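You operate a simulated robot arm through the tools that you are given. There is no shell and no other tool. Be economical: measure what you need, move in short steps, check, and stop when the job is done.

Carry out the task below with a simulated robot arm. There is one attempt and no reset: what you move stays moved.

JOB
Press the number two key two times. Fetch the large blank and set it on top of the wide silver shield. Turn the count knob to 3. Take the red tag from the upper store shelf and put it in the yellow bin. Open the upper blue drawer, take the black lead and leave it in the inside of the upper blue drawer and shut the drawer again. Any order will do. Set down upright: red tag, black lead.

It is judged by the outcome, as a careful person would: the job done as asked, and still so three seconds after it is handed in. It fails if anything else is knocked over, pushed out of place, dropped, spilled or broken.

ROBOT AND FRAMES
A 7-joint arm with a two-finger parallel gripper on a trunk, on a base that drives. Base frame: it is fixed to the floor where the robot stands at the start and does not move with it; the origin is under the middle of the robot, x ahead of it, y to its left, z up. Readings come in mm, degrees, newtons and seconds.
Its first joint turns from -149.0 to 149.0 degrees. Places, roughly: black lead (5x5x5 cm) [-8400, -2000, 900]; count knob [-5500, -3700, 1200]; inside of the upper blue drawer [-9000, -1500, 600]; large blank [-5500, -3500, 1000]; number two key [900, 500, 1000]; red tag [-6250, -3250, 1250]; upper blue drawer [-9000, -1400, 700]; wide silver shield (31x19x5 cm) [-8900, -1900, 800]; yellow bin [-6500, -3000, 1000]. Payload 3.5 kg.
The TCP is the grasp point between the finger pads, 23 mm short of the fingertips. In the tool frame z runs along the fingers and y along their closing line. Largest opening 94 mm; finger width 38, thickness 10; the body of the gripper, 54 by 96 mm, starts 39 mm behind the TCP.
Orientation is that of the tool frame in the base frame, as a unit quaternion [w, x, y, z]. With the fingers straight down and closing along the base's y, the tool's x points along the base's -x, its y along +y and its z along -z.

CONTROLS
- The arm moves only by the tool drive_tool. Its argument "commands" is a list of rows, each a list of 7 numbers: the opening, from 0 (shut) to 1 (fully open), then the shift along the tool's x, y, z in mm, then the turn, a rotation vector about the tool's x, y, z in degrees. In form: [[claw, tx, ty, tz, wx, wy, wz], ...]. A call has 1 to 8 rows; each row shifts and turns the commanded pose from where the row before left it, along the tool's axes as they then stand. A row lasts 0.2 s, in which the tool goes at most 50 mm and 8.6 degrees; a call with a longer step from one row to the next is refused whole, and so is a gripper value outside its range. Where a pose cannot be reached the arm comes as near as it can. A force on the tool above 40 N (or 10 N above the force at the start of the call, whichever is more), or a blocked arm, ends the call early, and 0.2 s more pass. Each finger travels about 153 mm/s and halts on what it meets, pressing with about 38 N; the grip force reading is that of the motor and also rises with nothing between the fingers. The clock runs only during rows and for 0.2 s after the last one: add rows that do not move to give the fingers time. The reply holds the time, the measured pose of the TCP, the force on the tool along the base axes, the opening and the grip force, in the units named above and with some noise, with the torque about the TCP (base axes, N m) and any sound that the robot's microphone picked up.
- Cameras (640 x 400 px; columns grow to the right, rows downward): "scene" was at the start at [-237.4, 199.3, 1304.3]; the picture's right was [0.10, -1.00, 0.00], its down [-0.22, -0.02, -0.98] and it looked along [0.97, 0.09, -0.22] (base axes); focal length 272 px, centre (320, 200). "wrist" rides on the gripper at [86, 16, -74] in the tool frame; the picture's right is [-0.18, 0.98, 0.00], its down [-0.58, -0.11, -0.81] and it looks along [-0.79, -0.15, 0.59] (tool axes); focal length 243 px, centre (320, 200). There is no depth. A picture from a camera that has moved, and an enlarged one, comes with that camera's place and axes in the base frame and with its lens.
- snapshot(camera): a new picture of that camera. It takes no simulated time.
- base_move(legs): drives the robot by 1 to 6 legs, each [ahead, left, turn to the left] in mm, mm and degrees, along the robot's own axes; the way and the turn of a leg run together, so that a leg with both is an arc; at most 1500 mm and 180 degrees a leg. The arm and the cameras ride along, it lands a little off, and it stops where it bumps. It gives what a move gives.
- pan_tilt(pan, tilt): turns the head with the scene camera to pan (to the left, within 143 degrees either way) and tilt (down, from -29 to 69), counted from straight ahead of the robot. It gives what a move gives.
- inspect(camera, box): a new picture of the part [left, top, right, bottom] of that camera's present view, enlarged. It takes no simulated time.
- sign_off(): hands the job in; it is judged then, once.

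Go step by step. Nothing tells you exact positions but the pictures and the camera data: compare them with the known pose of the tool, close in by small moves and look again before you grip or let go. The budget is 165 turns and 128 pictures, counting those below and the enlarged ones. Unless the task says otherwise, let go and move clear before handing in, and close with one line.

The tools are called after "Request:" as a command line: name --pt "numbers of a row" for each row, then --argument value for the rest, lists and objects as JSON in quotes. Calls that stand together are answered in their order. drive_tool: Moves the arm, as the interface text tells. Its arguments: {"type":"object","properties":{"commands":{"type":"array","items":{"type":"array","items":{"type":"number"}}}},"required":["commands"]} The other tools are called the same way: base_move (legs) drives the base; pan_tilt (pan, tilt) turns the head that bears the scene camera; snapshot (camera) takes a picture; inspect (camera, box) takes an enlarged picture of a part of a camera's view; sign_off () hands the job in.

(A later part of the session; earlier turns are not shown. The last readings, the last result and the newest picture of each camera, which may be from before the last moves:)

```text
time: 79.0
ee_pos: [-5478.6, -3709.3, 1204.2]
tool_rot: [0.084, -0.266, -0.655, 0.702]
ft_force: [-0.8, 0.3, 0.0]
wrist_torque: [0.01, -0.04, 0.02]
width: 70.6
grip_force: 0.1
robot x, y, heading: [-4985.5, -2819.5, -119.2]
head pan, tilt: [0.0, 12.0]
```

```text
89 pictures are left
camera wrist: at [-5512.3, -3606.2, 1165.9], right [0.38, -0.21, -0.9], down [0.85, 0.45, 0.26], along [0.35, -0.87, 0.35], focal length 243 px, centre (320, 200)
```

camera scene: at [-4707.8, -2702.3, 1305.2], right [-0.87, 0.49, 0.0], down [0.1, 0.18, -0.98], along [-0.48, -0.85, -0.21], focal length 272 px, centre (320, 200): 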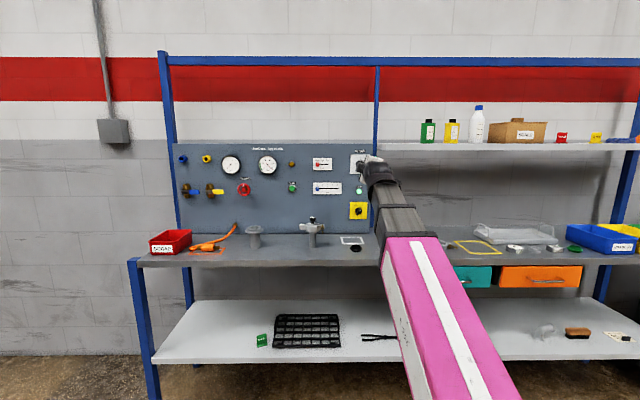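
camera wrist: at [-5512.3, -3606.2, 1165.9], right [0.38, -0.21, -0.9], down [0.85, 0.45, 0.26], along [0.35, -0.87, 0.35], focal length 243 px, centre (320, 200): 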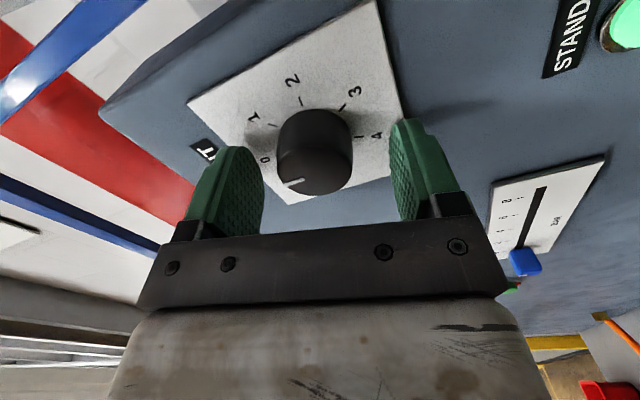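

Overlap with the knob is about 11 mm. I'll go 11 mm deeper, then close.

Request:
drive_tool --pt "0.75 0 -2 7 0 0 0" --pt "0.75 0 0 4 0 0 0" --pt "0.3 0 0 0 0 0 0" --pt "0.3 0 0 0 0 0 0" --pt "0.3 0 0 0 0 0 0"

Request:
snapshot --camera "wrist"

```text
time: 79.6
ee_pos: [-5480.5, -3713.6, 1206.0]
tool_rot: [0.083, -0.266, -0.656, 0.701]
ft_force: [4.7, 7.1, 0.0]
wrist_torque: [-0.02, 0.0, -0.01]
width: 37.1
grip_force: 10.1
robot x, y, heading: [-4990.0, -2814.8, -119.2]
head pan, tilt: [0.0, 12.0]
stopped in row 3: the force on the tool passed its limit at 46 N (the readings are from after the stop); the commanded pose is now the measured one
```

```text
88 pictures are left
camera wrist: at [-5515.0, -3609.0, 1167.7], right [0.38, -0.21, -0.9], down [0.85, 0.45, 0.26], along [0.35, -0.87, 0.35], focal length 243 px, centre (320, 200)
```

wrist: 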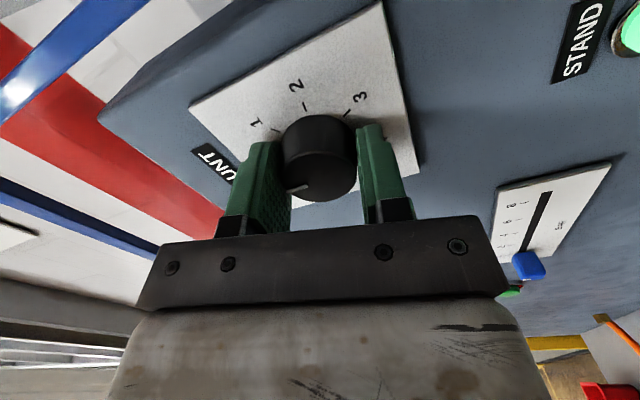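

The fingers closed on the knob (37 mm) with a light touch on the face. I'll back off 1 mm and turn clockwise in steps.

Request:
drive_tool --pt "0.3 0 0 -1.5 0 0 0" --pt "0.3 0 0 0 0 0 0" --pt "0.3 0 0 0 0 0 8.5" --pt "0.3 0 0 0 0 0 8.5" --pt "0.3 0 0 0 0 0 8.5" --pt "0.3 0 0 0 0 0 8.5" --pt "0.3 0 0 0 0 0 8.5" --pt "0.3 0 0 0 0 0 8.5"

Request:
snapshot --camera "wrist"

```text
time: 81.4
ee_pos: [-5482.3, -3712.9, 1206.7]
tool_rot: [-0.227, -0.523, -0.475, 0.671]
ft_force: [-10.0, 2.2, 28.7]
wrist_torque: [0.11, 0.05, -0.47]
width: 37.2
grip_force: 44.5
robot x, y, heading: [-4986.3, -2817.4, -119.0]
head pan, tilt: [0.0, 12.0]
```

```text
87 pictures are left
camera wrist: at [-5464.7, -3637.0, 1121.2], right [0.85, -0.47, -0.22], down [0.51, 0.64, 0.58], along [-0.13, -0.6, 0.79], focal length 243 px, centre (320, 200)
```

wrist: 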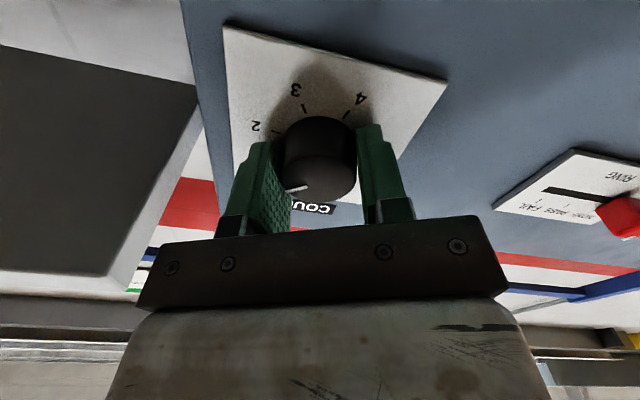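

The knob follows. There's some side force from off-centre gripping, so I'll relieve it a little and keep turning.

Request:
drive_tool --pt "0.3 -1.4 -1.7 0 0 0 0" --pt "0.3 0 0 0 0 0 8.5" --pt "0.3 0 0 0 0 0 8.5" --pt "0.3 0 0 0 0 0 8.5" --pt "0.3 0 0 0 0 0 0"

```text
time: 82.6
ee_pos: [-5483.6, -3711.8, 1206.9]
tool_rot: [0.368, 0.617, 0.349, -0.602]
ft_force: [-22.6, 10.9, 8.6]
wrist_torque: [0.88, -0.4, -0.63]
width: 36.9
grip_force: 45.0
robot x, y, heading: [-4991.5, -2817.5, -118.9]
head pan, tilt: [0.0, 12.0]
```

I'll relieve the rightward force and turn on.

Request:
drive_tool --pt "0.3 -1 -2.5 0 0 0 0" --pt "0.3 0 0 0 0 0 8.5" --pt "0.3 0 0 0 0 0 8.5" --pt "0.3 0 0 0 0 0 8.5" --pt "0.3 0 0 0 0 0 8.5" --pt "0.3 0 0 0 0 0 0"

Request:
snapshot --camera "wrist"

```text
time: 84.0
ee_pos: [-5484.7, -3710.9, 1206.8]
tool_rot: [0.528, 0.692, 0.156, -0.467]
ft_force: [-6.8, 11.5, -10.1]
wrist_torque: [1.16, -0.57, 0.12]
width: 37.0
grip_force: 44.9
robot x, y, heading: [-4986.6, -2814.0, -119.1]
head pan, tilt: [0.0, 12.0]
```

```text
86 pictures are left
camera wrist: at [-5393.2, -3675.7, 1146.9], right [0.6, -0.34, 0.73], down [0.01, 0.91, 0.41], along [-0.8, -0.24, 0.55], focal length 243 px, centre (320, 200)
```

wrist: 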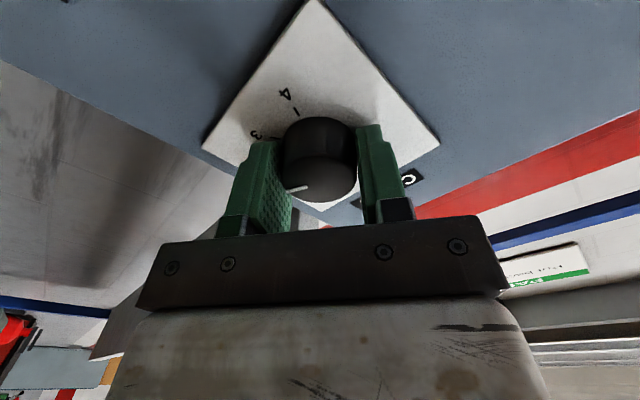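

110° turned; 40° remain.

Request:
drive_tool --pt "0.3 0.3 -1.4 0 0 0 0" --pt "0.3 0 0 0 0 0 8.5" --pt "0.3 0 0 0 0 0 8.5" --pt "0.3 0 0 0 0 0 8.5" --pt "0.3 0 0 0 0 0 8.5" --pt "0.3 0 0 0 0 0 5" --pt "0.3 0 0 0 0 0 0"

Request:
inspect --camera "wrist" --box '[200, 60, 440, 210]'

```text
time: 85.6
ee_pos: [-5485.2, -3711.3, 1206.4]
tool_rot: [0.655, 0.704, -0.084, -0.264]
ft_force: [-1.3, 16.1, -17.4]
wrist_torque: [0.61, -0.25, -0.1]
width: 36.9
grip_force: 44.9
robot x, y, heading: [-4987.8, -2815.2, -119.2]
head pan, tilt: [0.0, 12.0]
```

```text
2.67 times, centred on (320, 135) of wrist
camera zoom: at [-5373.2, -3687.1, 1199.3], right [0.07, -0.04, 1.0], down [-0.13, 0.99, 0.05], along [-0.99, -0.13, 0.06], focal length 647 px, centre (320, 373)
```

zoom: 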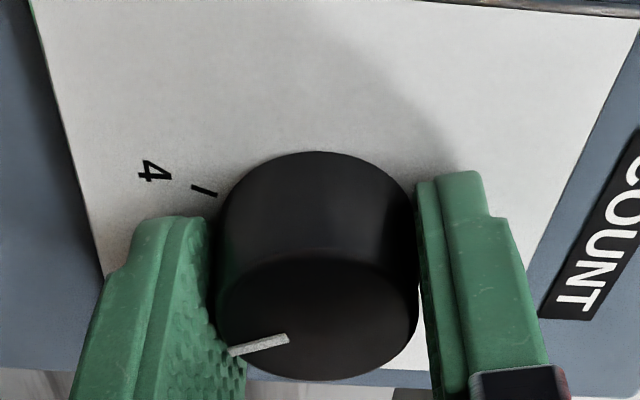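

No slipping is visible. I'll release, back off and read the dial.

Request:
drive_tool --pt "0.5 0 0 0 0 0 0" --pt "0.75 0 0 0 0 0 0" --pt "0.75 0 0 -40 0 0 0" --pt "0.75 0 0 -45 0 0 0" --pt "0.75 0 0 -45 0 0 0" --pt "0.75 0 0 0 0 0 0"

Request:
inspect --camera "wrist" --box '[240, 0, 440, 125]'

```text
time: 87.0
ee_pos: [-5421.4, -3599.5, 1206.0]
tool_rot: [0.655, 0.703, -0.084, -0.265]
ft_force: [0.3, 0.2, 0.2]
wrist_torque: [0.02, -0.02, 0.02]
width: 70.2
grip_force: 0.1
robot x, y, heading: [-4987.7, -2816.6, -119.1]
head pan, tilt: [0.0, 12.0]
```

```text
3.20 times, centred on (340, 62) of wrist
camera zoom: at [-5310.7, -3576.1, 1199.7], right [0.07, -0.04, 1.0], down [-0.13, 0.99, 0.05], along [-0.99, -0.13, 0.06], focal length 776 px, centre (256, 640)
```

zoom: 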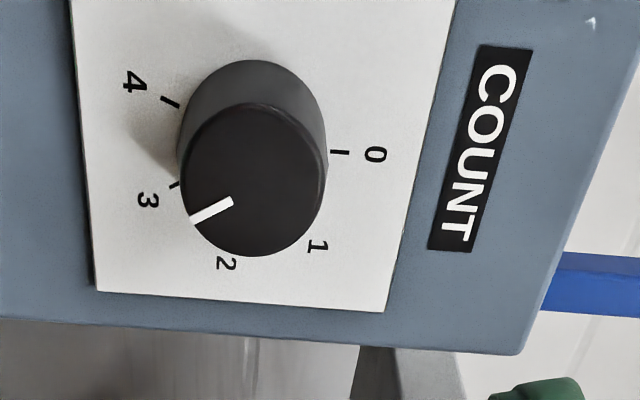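

The pointer sits on 3. Next is the red tag, which I place at about (-6270, -3275, 1320), with the yellow bin further right on the table. I'll back away and slide right to view them.

Request:
base_move --legs '[[-350, 0, 0], [0, -950, 0]]'

Request:
drive_tool --pt "0.75 0 0 0 0 0 -8.5" --pt "0.75 0 0 0 0 0 -8.5" --pt "0.75 0 0 0 0 0 -8.5" --pt "0.75 0 0 0 0 0 -8.5" --pt "0.75 0 0 0 0 0 -8.5" --pt "0.75 0 0 0 0 0 -8.5" --pt "0.75 0 0 0 0 0 -8.5" --pt "0.75 0 0 0 0 0 -8.5"

Request:
snapshot --camera "scene"

Request:
snapshot --camera "wrist"

```text
time: 93.8
ee_pos: [-6048.4, -2861.0, 1206.0]
tool_rot: [0.657, 0.704, -0.077, -0.258]
ft_force: [-0.6, -0.8, 0.5]
wrist_torque: [-0.04, -0.02, 0.0]
width: 70.5
grip_force: 0.1
robot x, y, heading: [-5632.0, -2066.8, -117.8]
head pan, tilt: [0.0, 12.0]
```

```text
time: 95.6
ee_pos: [-6046.8, -2858.6, 1206.1]
tool_rot: [0.401, 0.626, 0.331, -0.581]
ft_force: [-0.8, 0.8, -0.6]
wrist_torque: [0.02, -0.02, -0.02]
width: 70.5
grip_force: 0.0
robot x, y, heading: [-5631.4, -2070.7, -117.8]
head pan, tilt: [0.0, 12.0]
```

```text
83 pictures are left
camera scene: at [-5353.0, -1946.0, 1305.2], right [-0.88, 0.47, 0.0], down [0.1, 0.18, -0.98], along [-0.46, -0.87, -0.21], focal length 272 px, centre (320, 200)
```

scene: 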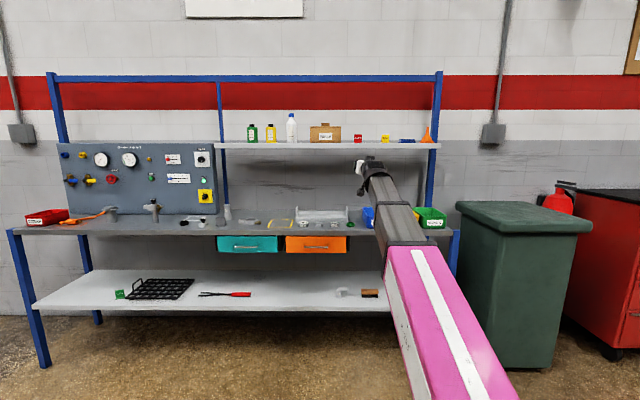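

```text
82 pictures are left
camera wrist: at [-5991.3, -2804.4, 1122.6], right [0.85, -0.44, 0.3], down [0.22, 0.79, 0.57], along [-0.49, -0.42, 0.77], focal length 243 px, centre (320, 200)
```

wrist: 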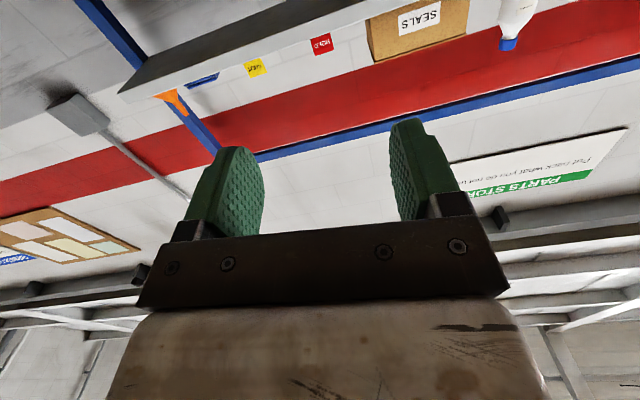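

I'll confirm the knob reading from the front and look closely at the tags and table parts.

Request:
inspect --camera "scene" --box '[170, 145, 270, 230]'

Request:
inspect --camera "scene" --box '[300, 115, 450, 210]'

```text
4.71 times, centred on (220, 188) of scene
camera zoom: at [-5353.0, -1946.0, 1305.2], right [-0.88, 0.47, 0.0], down [0.1, 0.18, -0.98], along [-0.46, -0.87, -0.21], focal length 1278 px, centre (791, 259)
```

zoom: 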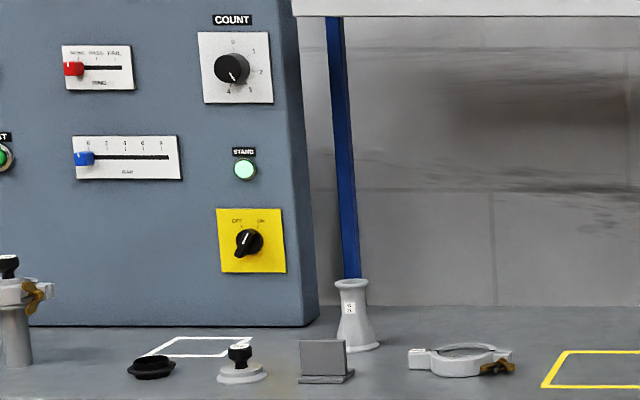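

```text
4.21 times, centred on (375, 162) of scene
camera zoom: at [-5353.0, -1946.0, 1305.2], right [-0.88, 0.47, 0.0], down [0.1, 0.18, -0.98], along [-0.46, -0.87, -0.21], focal length 1143 px, centre (88, 358)
```

zoom: 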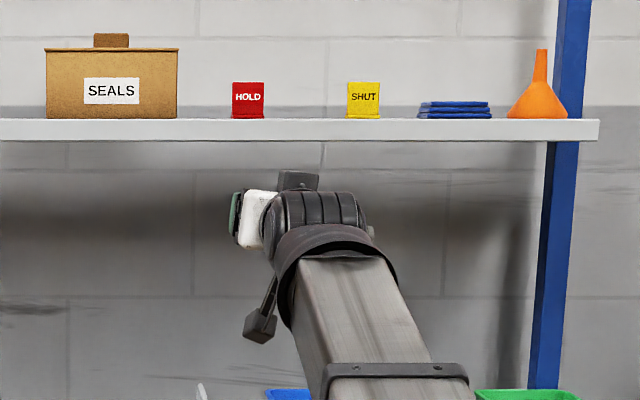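

Let me check the knob reading more closely.

Request:
inspect --camera "scene" --box '[192, 145, 216, 169]'

```text
16.00 times, centred on (204, 157) of scene
camera zoom: at [-5353.0, -1946.0, 1305.2], right [-0.88, 0.47, 0.0], down [0.1, 0.18, -0.98], along [-0.46, -0.87, -0.21], focal length 4345 px, centre (2176, 888)
```

zoom: 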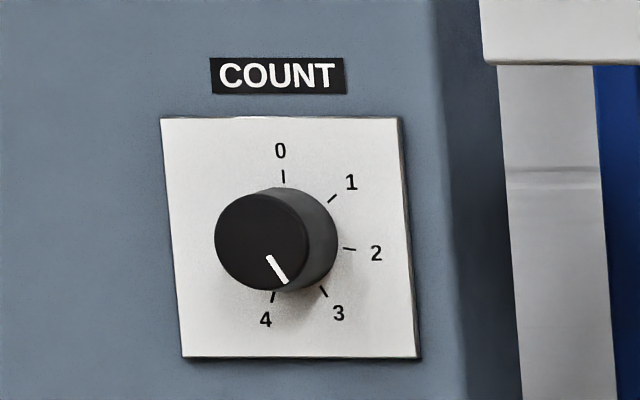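

The pointer is parallel to the 3 tick, so the knob is right. The HOLD tag is about 45 mm wide and 53 mm tall, 50 mm behind the shelf's front edge, at z 1299–1352. I'll raise the tool and pitch it down about 45° here in free space.

Request:
drive_tool --pt "0.9 -43 0 0 0 0 0" --pt "0.9 -43 0 0 0 0 -6.7" --pt "0.9 -43 0 0 0 0 0" --pt "0.9 0 0 0 0 8.5 0" --pt "0.9 0 0 0 0 8.5 0" --pt "0.9 0 0 0 0 8.5 0" --pt "0.9 0 0 0 0 8.5 0" --pt "0.9 0 0 0 0 8.5 0"

Request:
snapshot --camera "wrist"

Request:
snapshot --camera "scene"

```text
time: 97.4
ee_pos: [-6058.5, -2855.7, 1334.2]
tool_rot: [0.209, 0.784, 0.474, -0.342]
ft_force: [0.7, 0.1, 0.2]
wrist_torque: [0.01, 0.03, -0.01]
width: 84.6
grip_force: 0.1
robot x, y, heading: [-5631.8, -2072.2, -117.6]
head pan, tilt: [0.0, 12.0]
```

```text
78 pictures are left
camera wrist: at [-5991.3, -2761.0, 1321.7], right [0.81, -0.57, 0.14], down [-0.01, 0.23, 0.97], along [-0.58, -0.79, 0.18], focal length 243 px, centre (320, 200)
```

wrist: 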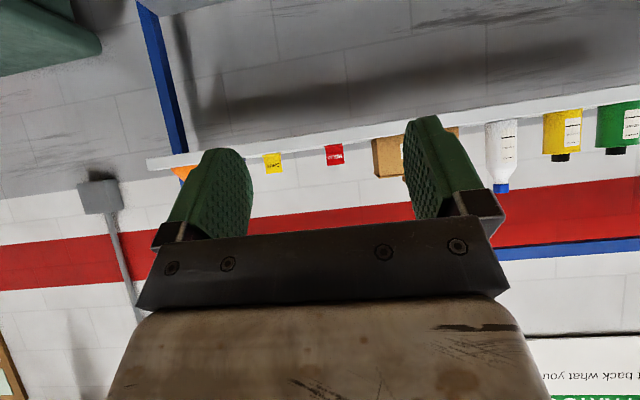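

```text
77 pictures are left
camera scene: at [-5353.0, -1946.0, 1305.2], right [-0.88, 0.47, 0.0], down [0.1, 0.18, -0.98], along [-0.46, -0.87, -0.21], focal length 272 px, centre (320, 200)
```

scene: 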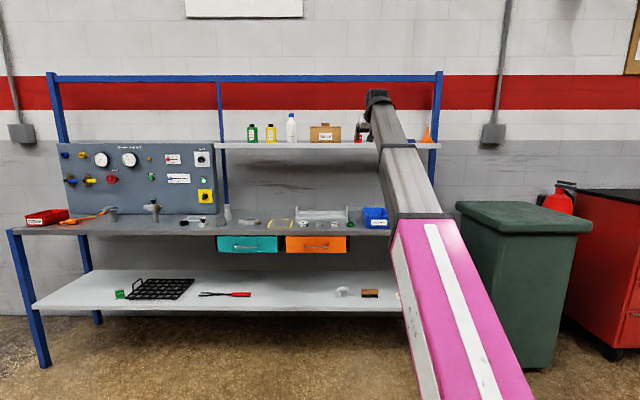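

A 43° pitch at this height works. I'll test a steeper pitch, which would allow setting straight into the bin.

Request:
drive_tool --pt "0.95 0 0 0 0 8.5 0" --pt "0.95 0 0 0 0 8.5 0" --pt "0.95 0 0 0 0 5 0" --pt "0.95 0 0 0 0 0 0"

```text
time: 98.4
ee_pos: [-6057.9, -2853.5, 1334.7]
tool_rot: [0.114, 0.835, 0.506, -0.186]
ft_force: [0.0, -0.6, 0.3]
wrist_torque: [0.0, 0.0, -0.01]
width: 89.3
grip_force: 0.0
robot x, y, heading: [-5632.7, -2066.8, -117.8]
head pan, tilt: [0.0, 12.0]
```

65° is reachable. I'll try going all the way to vertical.

Request:
drive_tool --pt "0.95 0 0 0 0 8.5 0" --pt "0.95 0 0 0 0 8.5 0" --pt "0.95 0 0 0 0 8 0" --pt "0.95 0 0 0 0 0 0"

```text
time: 99.0
ee_pos: [-6061.9, -2858.7, 1335.9]
tool_rot: [0.05, 0.853, 0.512, -0.087]
ft_force: [-10.0, -13.6, -20.5]
wrist_torque: [-0.72, 0.8, -0.16]
width: 89.0
grip_force: 0.0
out of reach, approached as far as the arm can: row 3
robot x, y, heading: [-5631.6, -2064.8, -117.9]
head pan, tilt: [0.0, 12.0]
stopped in row 3: the force on the tool passed its limit at 131 N (the readings are from after the stop); the commanded pose is now the measured one
```

The limit is near 78°, so I'll settle at 70° and drive in 400 mm with the fingers open.

Request:
drive_tool --pt "0.95 0 0 0 0 -8.5 0" --pt "0.95 0 0 0 0 0 0"

Request:
base_move --legs '[[400, 0, -1]]'

Request:
snapshot --camera "wrist"

Request:
snapshot --camera "scene"

```text
time: 99.6
ee_pos: [-6061.3, -2857.6, 1335.3]
tool_rot: [0.088, 0.844, 0.508, -0.148]
ft_force: [0.1, -0.9, -0.6]
wrist_torque: [0.06, 0.01, 0.0]
width: 89.2
grip_force: 0.1
robot x, y, heading: [-5630.5, -2068.3, -117.6]
head pan, tilt: [0.0, 12.0]
```

```text
time: 102.0
ee_pos: [-6266.0, -3195.1, 1335.5]
tool_rot: [0.087, 0.849, 0.499, -0.148]
ft_force: [-0.6, 0.0, -0.3]
wrist_torque: [-0.01, 0.05, 0.02]
width: 89.4
grip_force: 0.0
robot x, y, heading: [-5820.8, -2415.9, -119.4]
head pan, tilt: [0.0, 12.0]
```

```text
76 pictures are left
camera wrist: at [-6201.1, -3108.5, 1376.1], right [0.77, -0.63, 0.06], down [-0.23, -0.19, 0.96], along [-0.59, -0.75, -0.29], focal length 243 px, centre (320, 200)
```

wrist: 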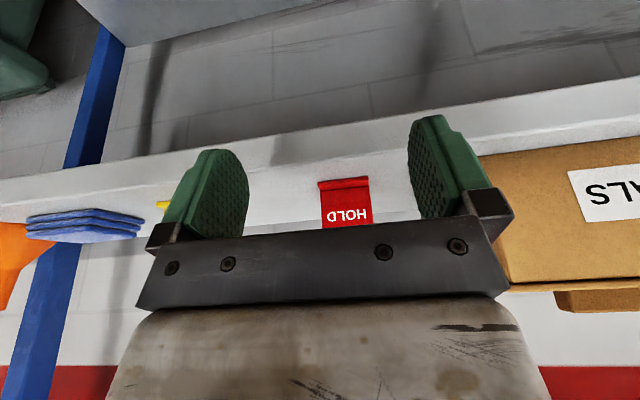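

```text
75 pictures are left
camera scene: at [-5538.0, -2298.5, 1305.2], right [-0.87, 0.49, 0.0], down [0.1, 0.18, -0.98], along [-0.48, -0.85, -0.21], focal length 272 px, centre (320, 200)
```

scene: 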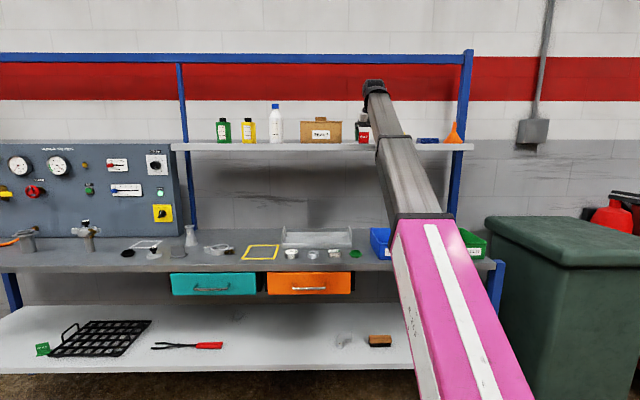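

The tag is about 105 mm ahead and 6 mm left of the TCP. I'll drive in 95 mm and check.

Request:
base_move --legs '[[95, 6, 0]]'

Request:
snapshot --camera "wrist"

Request:
inspect --camera "scene" --box '[320, 90, 420, 160]'

```text
time: 103.2
ee_pos: [-6305.4, -3281.8, 1334.3]
tool_rot: [0.086, 0.849, 0.5, -0.149]
ft_force: [0.3, 0.4, 0.5]
wrist_torque: [-0.03, -0.03, -0.01]
width: 89.1
grip_force: 0.1
robot x, y, heading: [-5860.4, -2497.9, -118.9]
head pan, tilt: [0.0, 12.0]
```

```text
74 pictures are left
camera wrist: at [-6240.2, -3195.1, 1376.1], right [0.78, -0.63, 0.06], down [-0.23, -0.19, 0.96], along [-0.59, -0.75, -0.29], focal length 243 px, centre (320, 200)
```

wrist: 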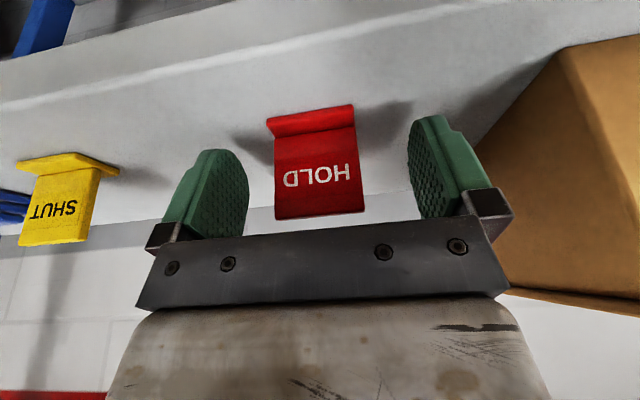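

```text
5.71 times, centred on (370, 125) of scene
camera zoom: at [-5579.1, -2383.5, 1305.2], right [-0.87, 0.48, 0.0], down [0.1, 0.18, -0.98], along [-0.47, -0.86, -0.21], focal length 1552 px, centre (34, 629)
```

zoom: 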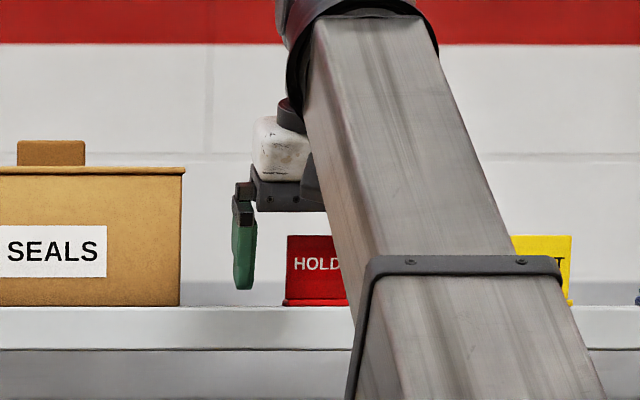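

The tag sits between the fingers, laterally centred. I'll go 8 mm ahead and close.

Request:
drive_tool --pt "0.95 -7.5 0 2.7 0 0 0" --pt "0.6 0 0 0 0 0 0" --pt "0.3 0 0 0 0 0 0" --pt "0.3 0 0 0 0 0 0" --pt "0.3 0 0 0 0 0 0"

Request:
snapshot --camera "wrist"

```text
time: 104.3
ee_pos: [-6309.0, -3287.8, 1334.4]
tool_rot: [0.086, 0.849, 0.5, -0.149]
ft_force: [0.9, 0.2, 0.2]
wrist_torque: [-0.02, 0.0, -0.02]
width: 43.0
grip_force: 38.4
robot x, y, heading: [-5858.9, -2499.4, -119.0]
head pan, tilt: [0.0, 12.0]
```

```text
72 pictures are left
camera wrist: at [-6244.0, -3201.5, 1376.0], right [0.78, -0.63, 0.06], down [-0.23, -0.19, 0.96], along [-0.59, -0.75, -0.29], focal length 243 px, centre (320, 200)
```

wrist: 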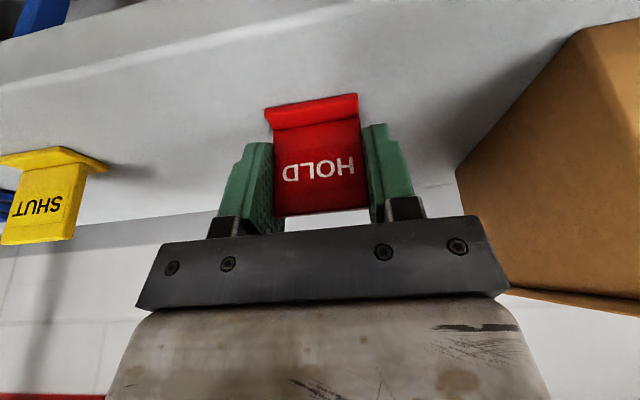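

The tag is held. I'll lift it 25 mm and back out.

Request:
drive_tool --pt "0.3 -4.2 0 -11.7 0 0 0" --pt "0.3 -4.2 0 -11.7 0 0 0" --pt "0.3 0 0 0 0 0 0"

Request:
base_move --legs '[[-420, 0, 0]]'

Request:
pan_tilt --pan -15 --tilt 12

Request:
snapshot --camera "scene"

Request:
snapshot --camera "wrist"

```text
time: 105.2
ee_pos: [-6310.0, -3287.7, 1362.3]
tool_rot: [0.086, 0.849, 0.5, -0.149]
ft_force: [0.1, 0.1, -0.6]
wrist_torque: [0.01, 0.01, 0.02]
width: 43.0
grip_force: 38.5
robot x, y, heading: [-5856.2, -2498.7, -118.8]
head pan, tilt: [0.0, 12.0]
```

```text
time: 107.7
ee_pos: [-6112.3, -2924.3, 1361.0]
tool_rot: [0.086, 0.85, 0.498, -0.15]
ft_force: [0.1, -0.4, 0.3]
wrist_torque: [-0.01, -0.01, 0.03]
width: 42.9
grip_force: 38.2
robot x, y, heading: [-5656.1, -2137.2, -119.2]
head pan, tilt: [0.0, 12.0]
```

```text
time: 108.5
ee_pos: [-6110.9, -2924.1, 1359.9]
tool_rot: [0.086, 0.85, 0.498, -0.149]
ft_force: [1.6, 0.2, -0.2]
wrist_torque: [0.03, 0.01, 0.04]
width: 42.8
grip_force: 38.0
robot x, y, heading: [-5656.7, -2139.0, -119.5]
head pan, tilt: [-15.0, 12.0]
```

```text
71 pictures are left
camera scene: at [-5396.2, -2008.3, 1305.2], right [-0.72, 0.7, 0.0], down [0.14, 0.15, -0.98], along [-0.68, -0.7, -0.21], focal length 272 px, centre (320, 200)
```

scene: 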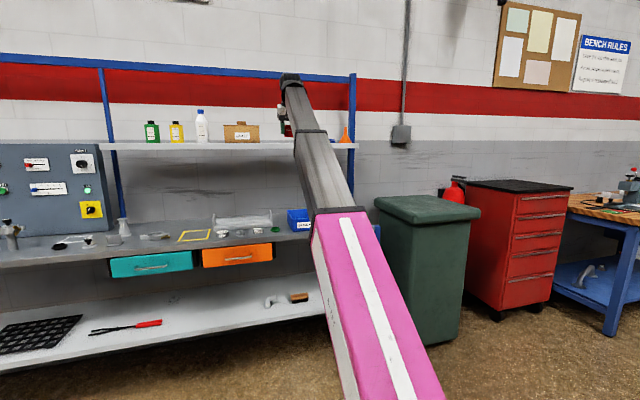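

```text
70 pictures are left
camera wrist: at [-6045.4, -2838.2, 1401.6], right [0.77, -0.63, 0.06], down [-0.23, -0.19, 0.96], along [-0.59, -0.75, -0.29], focal length 243 px, centre (320, 200)
```

wrist: 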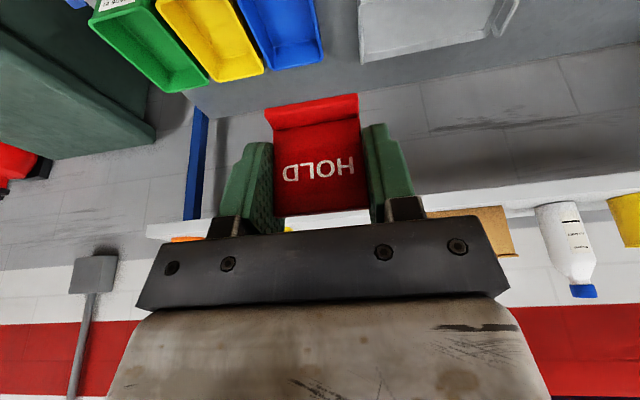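

The tag hangs upright in the fingers. Releasing in the bin at this slant would bring the wrist camera close to the rim, so I'll stand the tag on the table and regrip it from above. I'll get a better look at the table for a free spot and the blank.

Request:
base_move --legs '[[150, 350, 0]]'

Request:
pan_tilt --pan 0 --tilt 32

Request:
snapshot --camera "scene"

```text
time: 110.9
ee_pos: [-5864.1, -3232.6, 1359.8]
tool_rot: [0.086, 0.848, 0.501, -0.149]
ft_force: [-0.4, 0.1, 0.0]
wrist_torque: [0.0, 0.03, 0.01]
width: 43.0
grip_force: 38.0
robot x, y, heading: [-5421.6, -2439.8, -118.6]
head pan, tilt: [-15.0, 12.0]
```

```text
time: 111.8
ee_pos: [-5863.7, -3232.6, 1359.7]
tool_rot: [0.086, 0.848, 0.501, -0.149]
ft_force: [-0.6, -1.3, -0.5]
wrist_torque: [0.0, 0.04, 0.01]
width: 42.7
grip_force: 37.8
robot x, y, heading: [-5410.7, -2443.3, -118.8]
head pan, tilt: [0.0, 32.0]
```

```text
69 pictures are left
camera scene: at [-5135.4, -2321.9, 1273.1], right [-0.88, 0.48, 0.0], down [0.26, 0.46, -0.85], along [-0.41, -0.74, -0.53], focal length 272 px, centre (320, 200)
```

scene: 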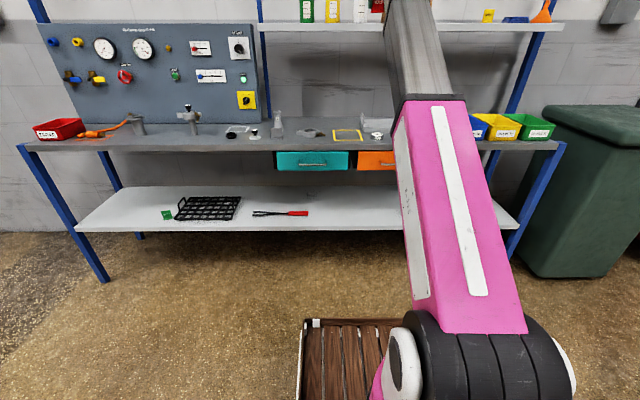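

Request:
inspect --camera "scene" --box '[200, 95, 400, 165]'

Request:
inspect --camera "scene" --box '[460, 95, 570, 165]'

```text
3.20 times, centred on (300, 130) of scene
camera zoom: at [-5135.4, -2321.9, 1273.1], right [-0.88, 0.48, 0.0], down [0.26, 0.46, -0.85], along [-0.41, -0.74, -0.53], focal length 869 px, centre (384, 424)
```

zoom: 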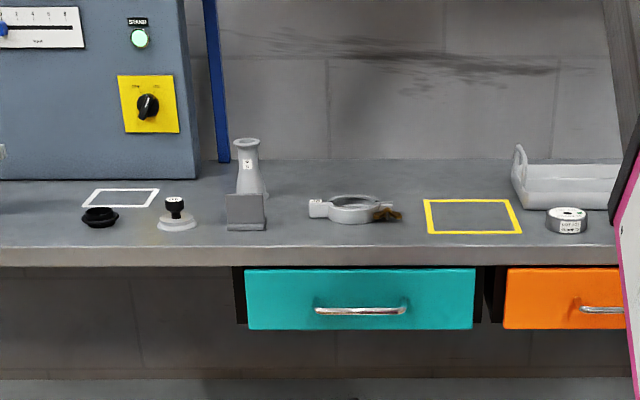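

```text
5.71 times, centred on (515, 130) of scene
camera zoom: at [-5135.4, -2321.9, 1273.1], right [-0.88, 0.48, 0.0], down [0.26, 0.46, -0.85], along [-0.41, -0.74, -0.53], focal length 1552 px, centre (-794, 600)
```

zoom: 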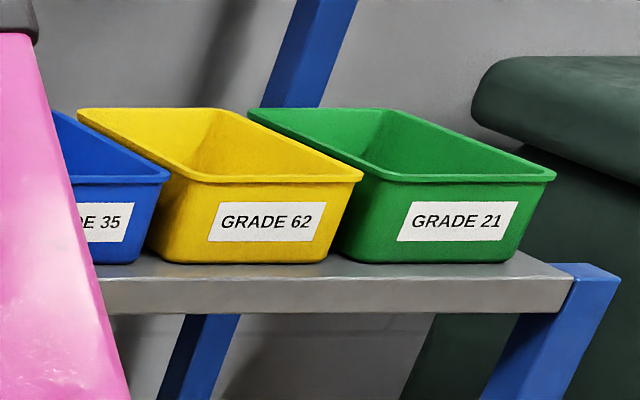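

The yellow bin is steep-sided and as tall as I thought; the empty yellow outline square on the table is a good spot to regrip the tag. I'll position over it.

Request:
base_move --legs '[[130, 67, 0]]'

Request:
drive_tool --pt "0.3 20.3 0 42.6 0 0 0" --pt "0.3 20.3 0 42.6 0 0 0" --pt "0.3 20.3 0 42.6 0 0 0" --pt "0.3 20.3 0 42.6 0 0 0" --pt "0.3 20.3 0 42.6 0 0 0" --pt "0.3 20.3 0 42.6 0 0 0" --pt "0.3 20.3 0 42.6 0 0 0" --pt "0.3 0 0 0 0 0 0"

Request:
snapshot --camera "wrist"

Request:
snapshot --camera "scene"

```text
time: 113.1
ee_pos: [-5865.6, -3380.7, 1360.3]
tool_rot: [0.086, 0.848, 0.502, -0.149]
ft_force: [0.1, -0.1, -0.3]
wrist_torque: [0.03, -0.01, 0.03]
width: 43.2
grip_force: 38.1
robot x, y, heading: [-5421.3, -2590.1, -118.3]
head pan, tilt: [0.0, 32.0]
```

```text
time: 114.9
ee_pos: [-5848.5, -3354.5, 1032.4]
tool_rot: [0.087, 0.847, 0.503, -0.148]
ft_force: [0.5, 0.6, -0.6]
wrist_torque: [-0.01, -0.04, -0.01]
width: 43.0
grip_force: 38.4
robot x, y, heading: [-5423.6, -2586.7, -118.3]
head pan, tilt: [0.0, 32.0]
```

```text
66 pictures are left
camera wrist: at [-5784.0, -3267.1, 1074.0], right [0.78, -0.62, 0.06], down [-0.22, -0.19, 0.96], along [-0.58, -0.76, -0.29], focal length 243 px, centre (320, 200)
```

wrist: 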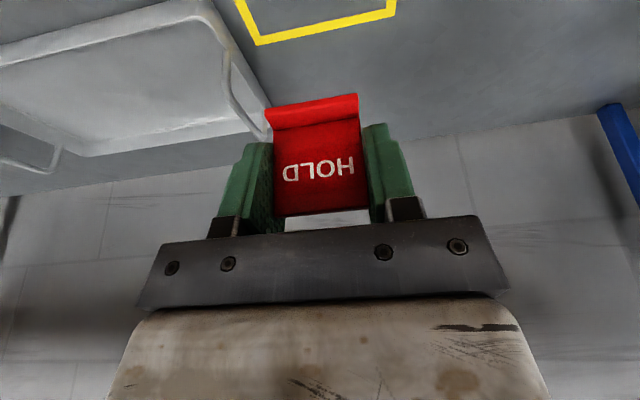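

```text
65 pictures are left
camera scene: at [-5139.8, -2468.5, 1273.0], right [-0.88, 0.48, 0.0], down [0.25, 0.47, -0.85], along [-0.41, -0.74, -0.53], focal length 272 px, centre (320, 200)
```

scene: 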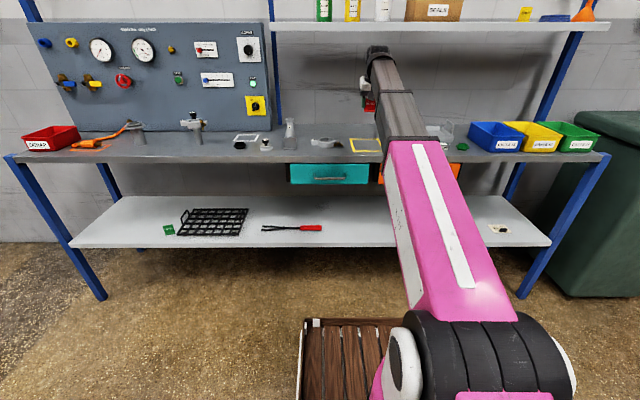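

The TCP is exactly over the centre of the yellow square. I'll go straight down to just above the table.

Request:
drive_tool --pt "0.3 15 0 41.5 0 0 0" --pt "0.3 15 0 41.5 0 0 0" --pt "0.3 11 0 31 0 0 0" --pt "0.3 0 0 0 0 0 0"

Request:
drive_tool --pt "0.3 2 0 5.6 0 0 0" --pt "0.3 1 0 2.8 0 0 0" --pt "0.3 0.7 0 1.9 0 0 0" --pt "0.3 0.7 0 1.9 0 0 0" --pt "0.3 0 0 0 0 0 0"

Request:
snapshot --camera "wrist"

```text
time: 115.9
ee_pos: [-5851.1, -3350.7, 910.6]
tool_rot: [0.086, 0.847, 0.502, -0.149]
ft_force: [-0.5, -1.0, -0.7]
wrist_torque: [0.0, 0.03, -0.01]
width: 42.8
grip_force: 38.3
robot x, y, heading: [-5419.0, -2590.3, -118.4]
head pan, tilt: [0.0, 32.0]
```

```text
time: 117.1
ee_pos: [-5850.5, -3350.6, 898.8]
tool_rot: [0.086, 0.848, 0.502, -0.149]
ft_force: [0.2, -0.2, -0.2]
wrist_torque: [0.02, 0.0, -0.02]
width: 42.8
grip_force: 37.6
robot x, y, heading: [-5420.6, -2589.0, -118.6]
head pan, tilt: [0.0, 32.0]
```

```text
64 pictures are left
camera wrist: at [-5786.3, -3264.1, 939.5], right [0.78, -0.62, 0.06], down [-0.23, -0.19, 0.96], along [-0.58, -0.76, -0.29], focal length 243 px, centre (320, 200)
```

wrist: 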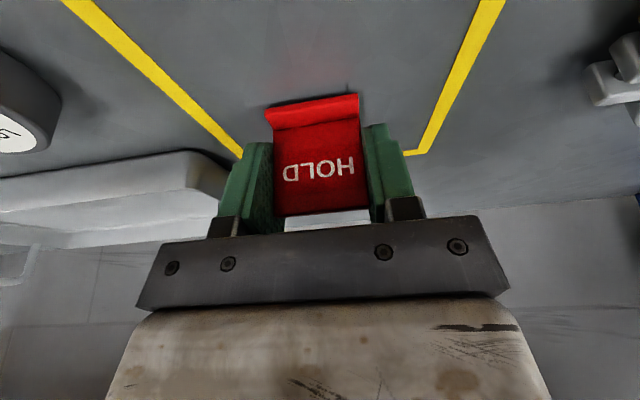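

Very close to the table. I'll creep down until contact shows.

Request:
drive_tool --pt "0.3 0.7 0 1.9 0 0 0" --pt "0.3 0.7 0 1.9 0 0 0" --pt "0.3 0.5 0 1.4 0 0 0" --pt "0.3 0.3 0 0.9 0 0 0" --pt "0.3 0 0 0 0 0 0"

```text
time: 118.3
ee_pos: [-5851.0, -3350.3, 892.9]
tool_rot: [0.087, 0.847, 0.503, -0.15]
ft_force: [-2.3, 0.6, 34.2]
wrist_torque: [0.04, -0.06, 0.01]
width: 42.9
grip_force: 37.8
robot x, y, heading: [-5421.9, -2591.2, -118.5]
head pan, tilt: [0.0, 32.0]
```

Contact felt. I'll relieve, open, lift clear, and pitch the tool to vertical.

Request:
drive_tool --pt "0.3 -0.3 0 -0.8 0 0 0" --pt "0.6 0 0 0 0 0 0" --pt "0.9 0 0 0 0 0 0" --pt "0.9 -14 0 -39 0 0 0" --pt "0.9 -14 0 -39 0 0 0" --pt "0.9 0 0 0 0 8.5 0" --pt "0.9 0 0 0 0 8.5 0" --pt "0.9 0 0 0 0 3 0"

Request:
snapshot --camera "wrist"

```text
time: 120.1
ee_pos: [-5849.3, -3353.2, 974.2]
tool_rot: [-0.002, 0.86, 0.51, 0.002]
ft_force: [-0.1, -0.6, 0.9]
wrist_torque: [-0.03, 0.01, -0.05]
width: 84.9
grip_force: 0.1
robot x, y, heading: [-5423.4, -2593.0, -118.6]
head pan, tilt: [0.0, 32.0]
```

```text
63 pictures are left
camera wrist: at [-5794.7, -3284.6, 1049.4], right [0.77, -0.63, 0.0], down [-0.37, -0.46, 0.8], along [-0.51, -0.62, -0.6], focal length 243 px, centre (320, 200)
```

wrist: 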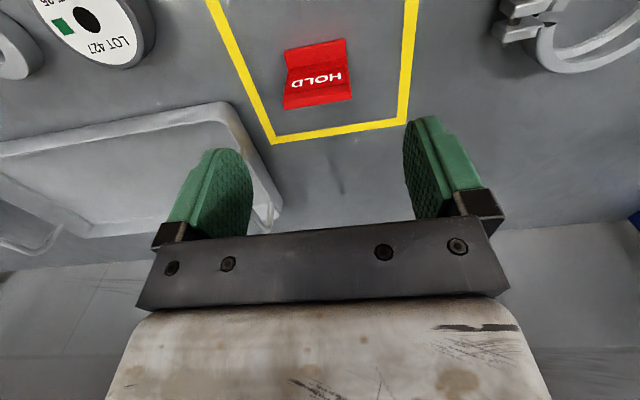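

The tag stands upright, directly below the TCP. I'll descend with the tool vertical and grip it.

Request:
drive_tool --pt "0.9 0 0 40 0 0 0" --pt "0.9 0 0 34 0 0 0" --pt "0.9 0 0 0 0 0 0" --pt "0.5 0 0 0 0 0 0" --pt "0.3 0 0 0 0 0 0" --pt "0.3 0 0 0 0 0 0" --pt "0.3 0 0 0 0 0 0"

Request:
snapshot --camera "wrist"

```text
time: 121.7
ee_pos: [-5848.7, -3354.5, 901.7]
tool_rot: [-0.002, 0.86, 0.51, 0.001]
ft_force: [-0.2, -0.1, -0.3]
wrist_torque: [-0.01, 0.01, -0.01]
width: 42.7
grip_force: 37.5
robot x, y, heading: [-5421.0, -2588.8, -118.9]
head pan, tilt: [0.0, 32.0]
```

```text
62 pictures are left
camera wrist: at [-5793.0, -3285.1, 976.5], right [0.77, -0.63, 0.0], down [-0.37, -0.46, 0.8], along [-0.51, -0.62, -0.59], focal length 243 px, centre (320, 200)
```

wrist: 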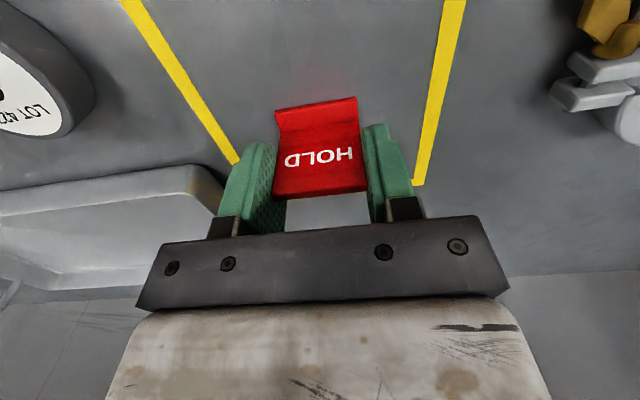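

Gripped from above. I'll lift 140 mm and drive right toward the yellow bin.

Request:
drive_tool --pt "0.3 0 0 -45 0 0 0" --pt "0.3 0 0 -45 0 0 0" --pt "0.3 0 0 -45 0 0 0" --pt "0.3 0 0 0 0 0 0"

Request:
base_move --legs '[[-60, -620, 0]]'

Request:
snapshot --camera "wrist"

Request:
snapshot --camera "scene"

```text
time: 122.7
ee_pos: [-5848.2, -3351.7, 1035.5]
tool_rot: [-0.003, 0.86, 0.51, 0.001]
ft_force: [-0.4, -0.3, -0.6]
wrist_torque: [-0.01, -0.04, -0.01]
width: 42.7
grip_force: 37.6
robot x, y, heading: [-5422.0, -2588.1, -118.9]
head pan, tilt: [0.0, 32.0]
```

```text
time: 126.2
ee_pos: [-6369.9, -2997.1, 1033.7]
tool_rot: [-0.003, 0.863, 0.506, 0.0]
ft_force: [-0.5, -0.7, -0.4]
wrist_torque: [0.04, -0.01, -0.01]
width: 42.8
grip_force: 38.1
robot x, y, heading: [-5933.9, -2237.0, -119.2]
head pan, tilt: [0.0, 32.0]
```

```text
61 pictures are left
camera wrist: at [-6313.5, -2928.8, 1109.4], right [0.77, -0.64, 0.0], down [-0.38, -0.46, 0.8], along [-0.52, -0.62, -0.59], focal length 243 px, centre (320, 200)
```

wrist: 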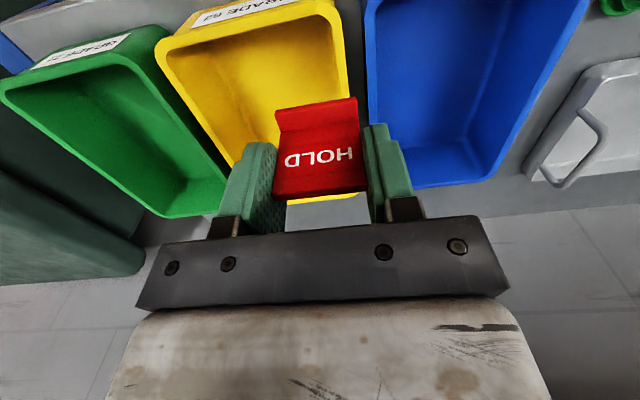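

```text
60 pictures are left
camera scene: at [-5651.5, -2120.1, 1273.0], right [-0.87, 0.49, 0.0], down [0.26, 0.46, -0.85], along [-0.41, -0.74, -0.53], focal length 272 px, centre (320, 200)
```

scene: 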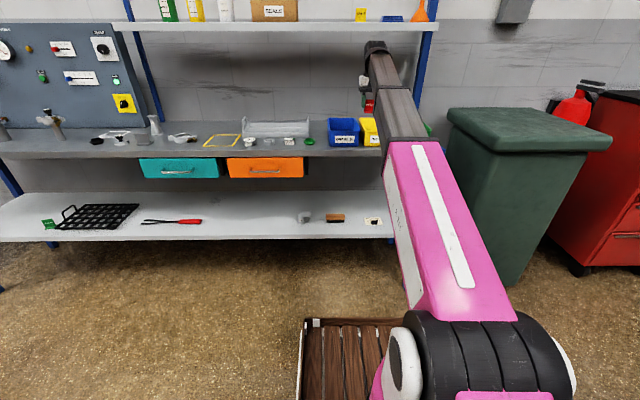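

The bin's rim runs u 4115–4232, with its centre about 49 mm ahead and 41 mm right of the TCP. I'll move over its centre and lower partway.

Request:
drive_tool --pt "0.3 -24.5 -20.5 0 0 0 0" --pt "0.3 -24.5 -20.5 0 0 0 0" --pt "0.3 0 0 35 0 0 0" --pt "0.3 0 0 35 0 0 0" --pt "0.3 0 0 0 0 0 0"

Request:
snapshot --camera "wrist"

Request:
inspect --camera "scene" --box '[310, 80, 450, 168]'

```text
time: 127.4
ee_pos: [-6431.9, -3016.5, 966.3]
tool_rot: [-0.003, 0.863, 0.506, 0.001]
ft_force: [-0.1, -0.5, -0.4]
wrist_torque: [0.03, -0.02, 0.01]
width: 42.8
grip_force: 38.0
robot x, y, heading: [-5934.6, -2237.9, -119.2]
head pan, tilt: [0.0, 32.0]
```

```text
59 pictures are left
camera wrist: at [-6376.1, -2948.9, 1041.1], right [0.77, -0.64, 0.0], down [-0.38, -0.46, 0.8], along [-0.52, -0.62, -0.59], focal length 243 px, centre (320, 200)
```

wrist: 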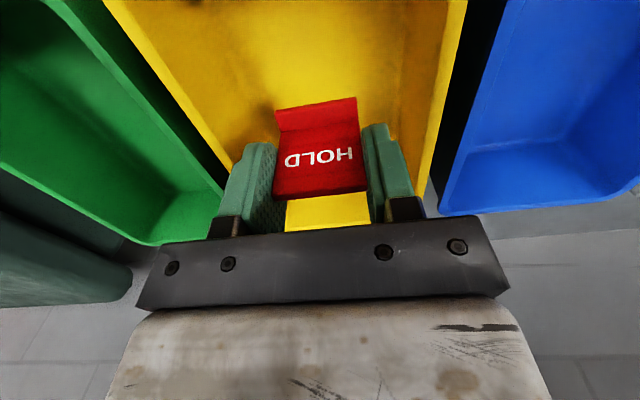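

```text
4.55 times, centred on (380, 124) of scene
camera zoom: at [-5651.5, -2120.1, 1273.0], right [-0.87, 0.49, 0.0], down [0.26, 0.46, -0.85], along [-0.41, -0.74, -0.53], focal length 1234 px, centre (47, 546)
```

zoom: 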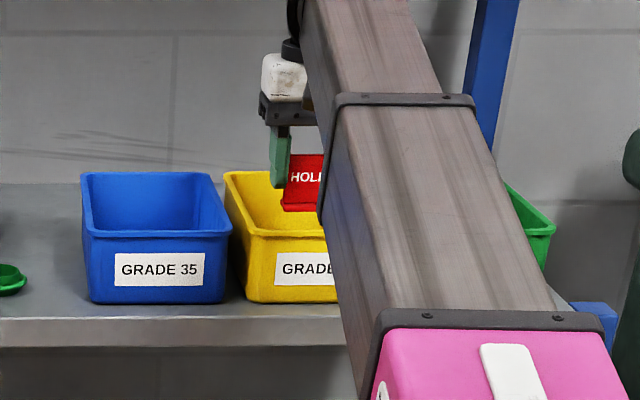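

The tag is centred in the bin. I'll lower further in small steps.

Request:
drive_tool --pt "0.3 0 0 25 0 0 0" --pt "0.3 0 0 20 0 0 0" --pt "0.3 0 0 5 0 0 0" --pt "0.3 0 0 2 0 0 0" --pt "0.3 0 0 2 0 0 0" --pt "0.3 0 0 1.5 0 0 0" --pt "0.3 0 0 0 0 0 0"

Request:
snapshot --camera "wrist"

```text
time: 129.0
ee_pos: [-6429.5, -3019.1, 909.5]
tool_rot: [-0.002, 0.862, 0.506, 0.001]
ft_force: [-0.7, -0.2, -0.2]
wrist_torque: [-0.02, 0.0, 0.01]
width: 42.6
grip_force: 38.6
robot x, y, heading: [-5940.4, -2237.2, -119.3]
head pan, tilt: [0.0, 32.0]
```

```text
57 pictures are left
camera wrist: at [-6374.7, -2951.0, 984.5], right [0.77, -0.64, 0.0], down [-0.38, -0.46, 0.8], along [-0.52, -0.62, -0.59], focal length 243 px, centre (320, 200)
```

wrist: 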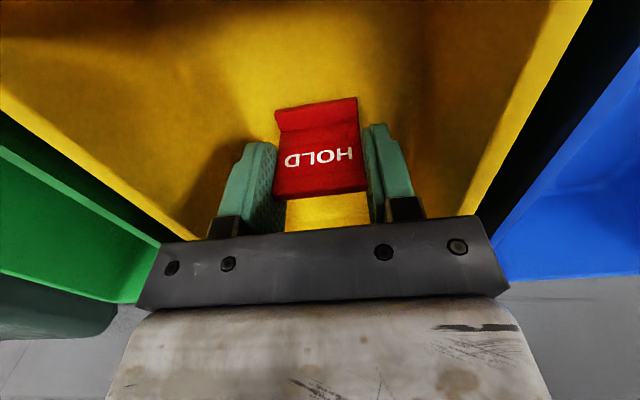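

Just above the floor still. Creeping on.

Request:
drive_tool --pt "0.3 0 0 1.5 0 0 0" --pt "0.3 0 0 1.5 0 0 0" --pt "0.3 0 0 1 0 0 0" --pt "0.3 0 0 1 0 0 0" --pt "0.3 0 0 0 0 0 0"

```text
time: 130.2
ee_pos: [-6429.7, -3017.8, 905.5]
tool_rot: [-0.002, 0.862, 0.506, 0.0]
ft_force: [-1.5, -4.6, 21.3]
wrist_torque: [-0.14, -0.07, -0.02]
width: 42.6
grip_force: 37.9
robot x, y, heading: [-5937.5, -2238.4, -119.1]
head pan, tilt: [0.0, 32.0]
```

Contact with the bin floor. I'll release gently and lift out.

Request:
drive_tool --pt "0.3 0 0 -0.5 0 0 0" --pt "0.5 0 0 0 0 0 0" --pt "0.6 0 0 0 0 0 0" --pt "0.6 0 0 -30 0 0 0" --pt "0.6 0 0 -45 0 0 0" --pt "0.6 0 0 -45 0 0 0" --pt "0.6 20 0 0 0 0 0" --pt "0.6 0 0 0 0 0 0"

Request:
snapshot --camera "wrist"

```text
time: 132.0
ee_pos: [-6422.6, -3004.5, 1026.0]
tool_rot: [-0.002, 0.863, 0.506, 0.001]
ft_force: [0.1, 0.2, 0.4]
wrist_torque: [0.0, -0.01, 0.0]
width: 56.3
grip_force: 0.0
robot x, y, heading: [-5936.0, -2236.4, -119.1]
head pan, tilt: [0.0, 32.0]
```

```text
56 pictures are left
camera wrist: at [-6366.2, -2936.2, 1101.5], right [0.77, -0.64, 0.0], down [-0.38, -0.46, 0.8], along [-0.52, -0.62, -0.59], focal length 243 px, centre (320, 200)
```

wrist: 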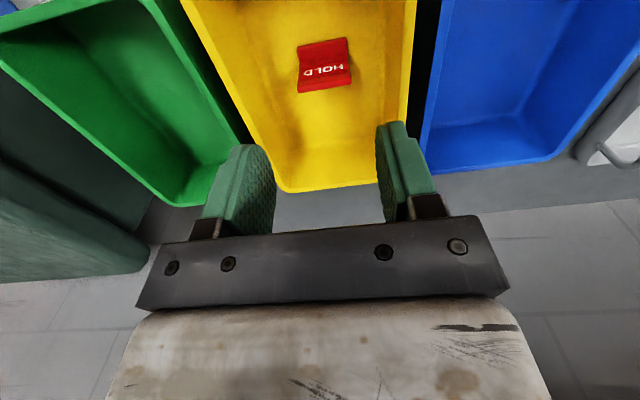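

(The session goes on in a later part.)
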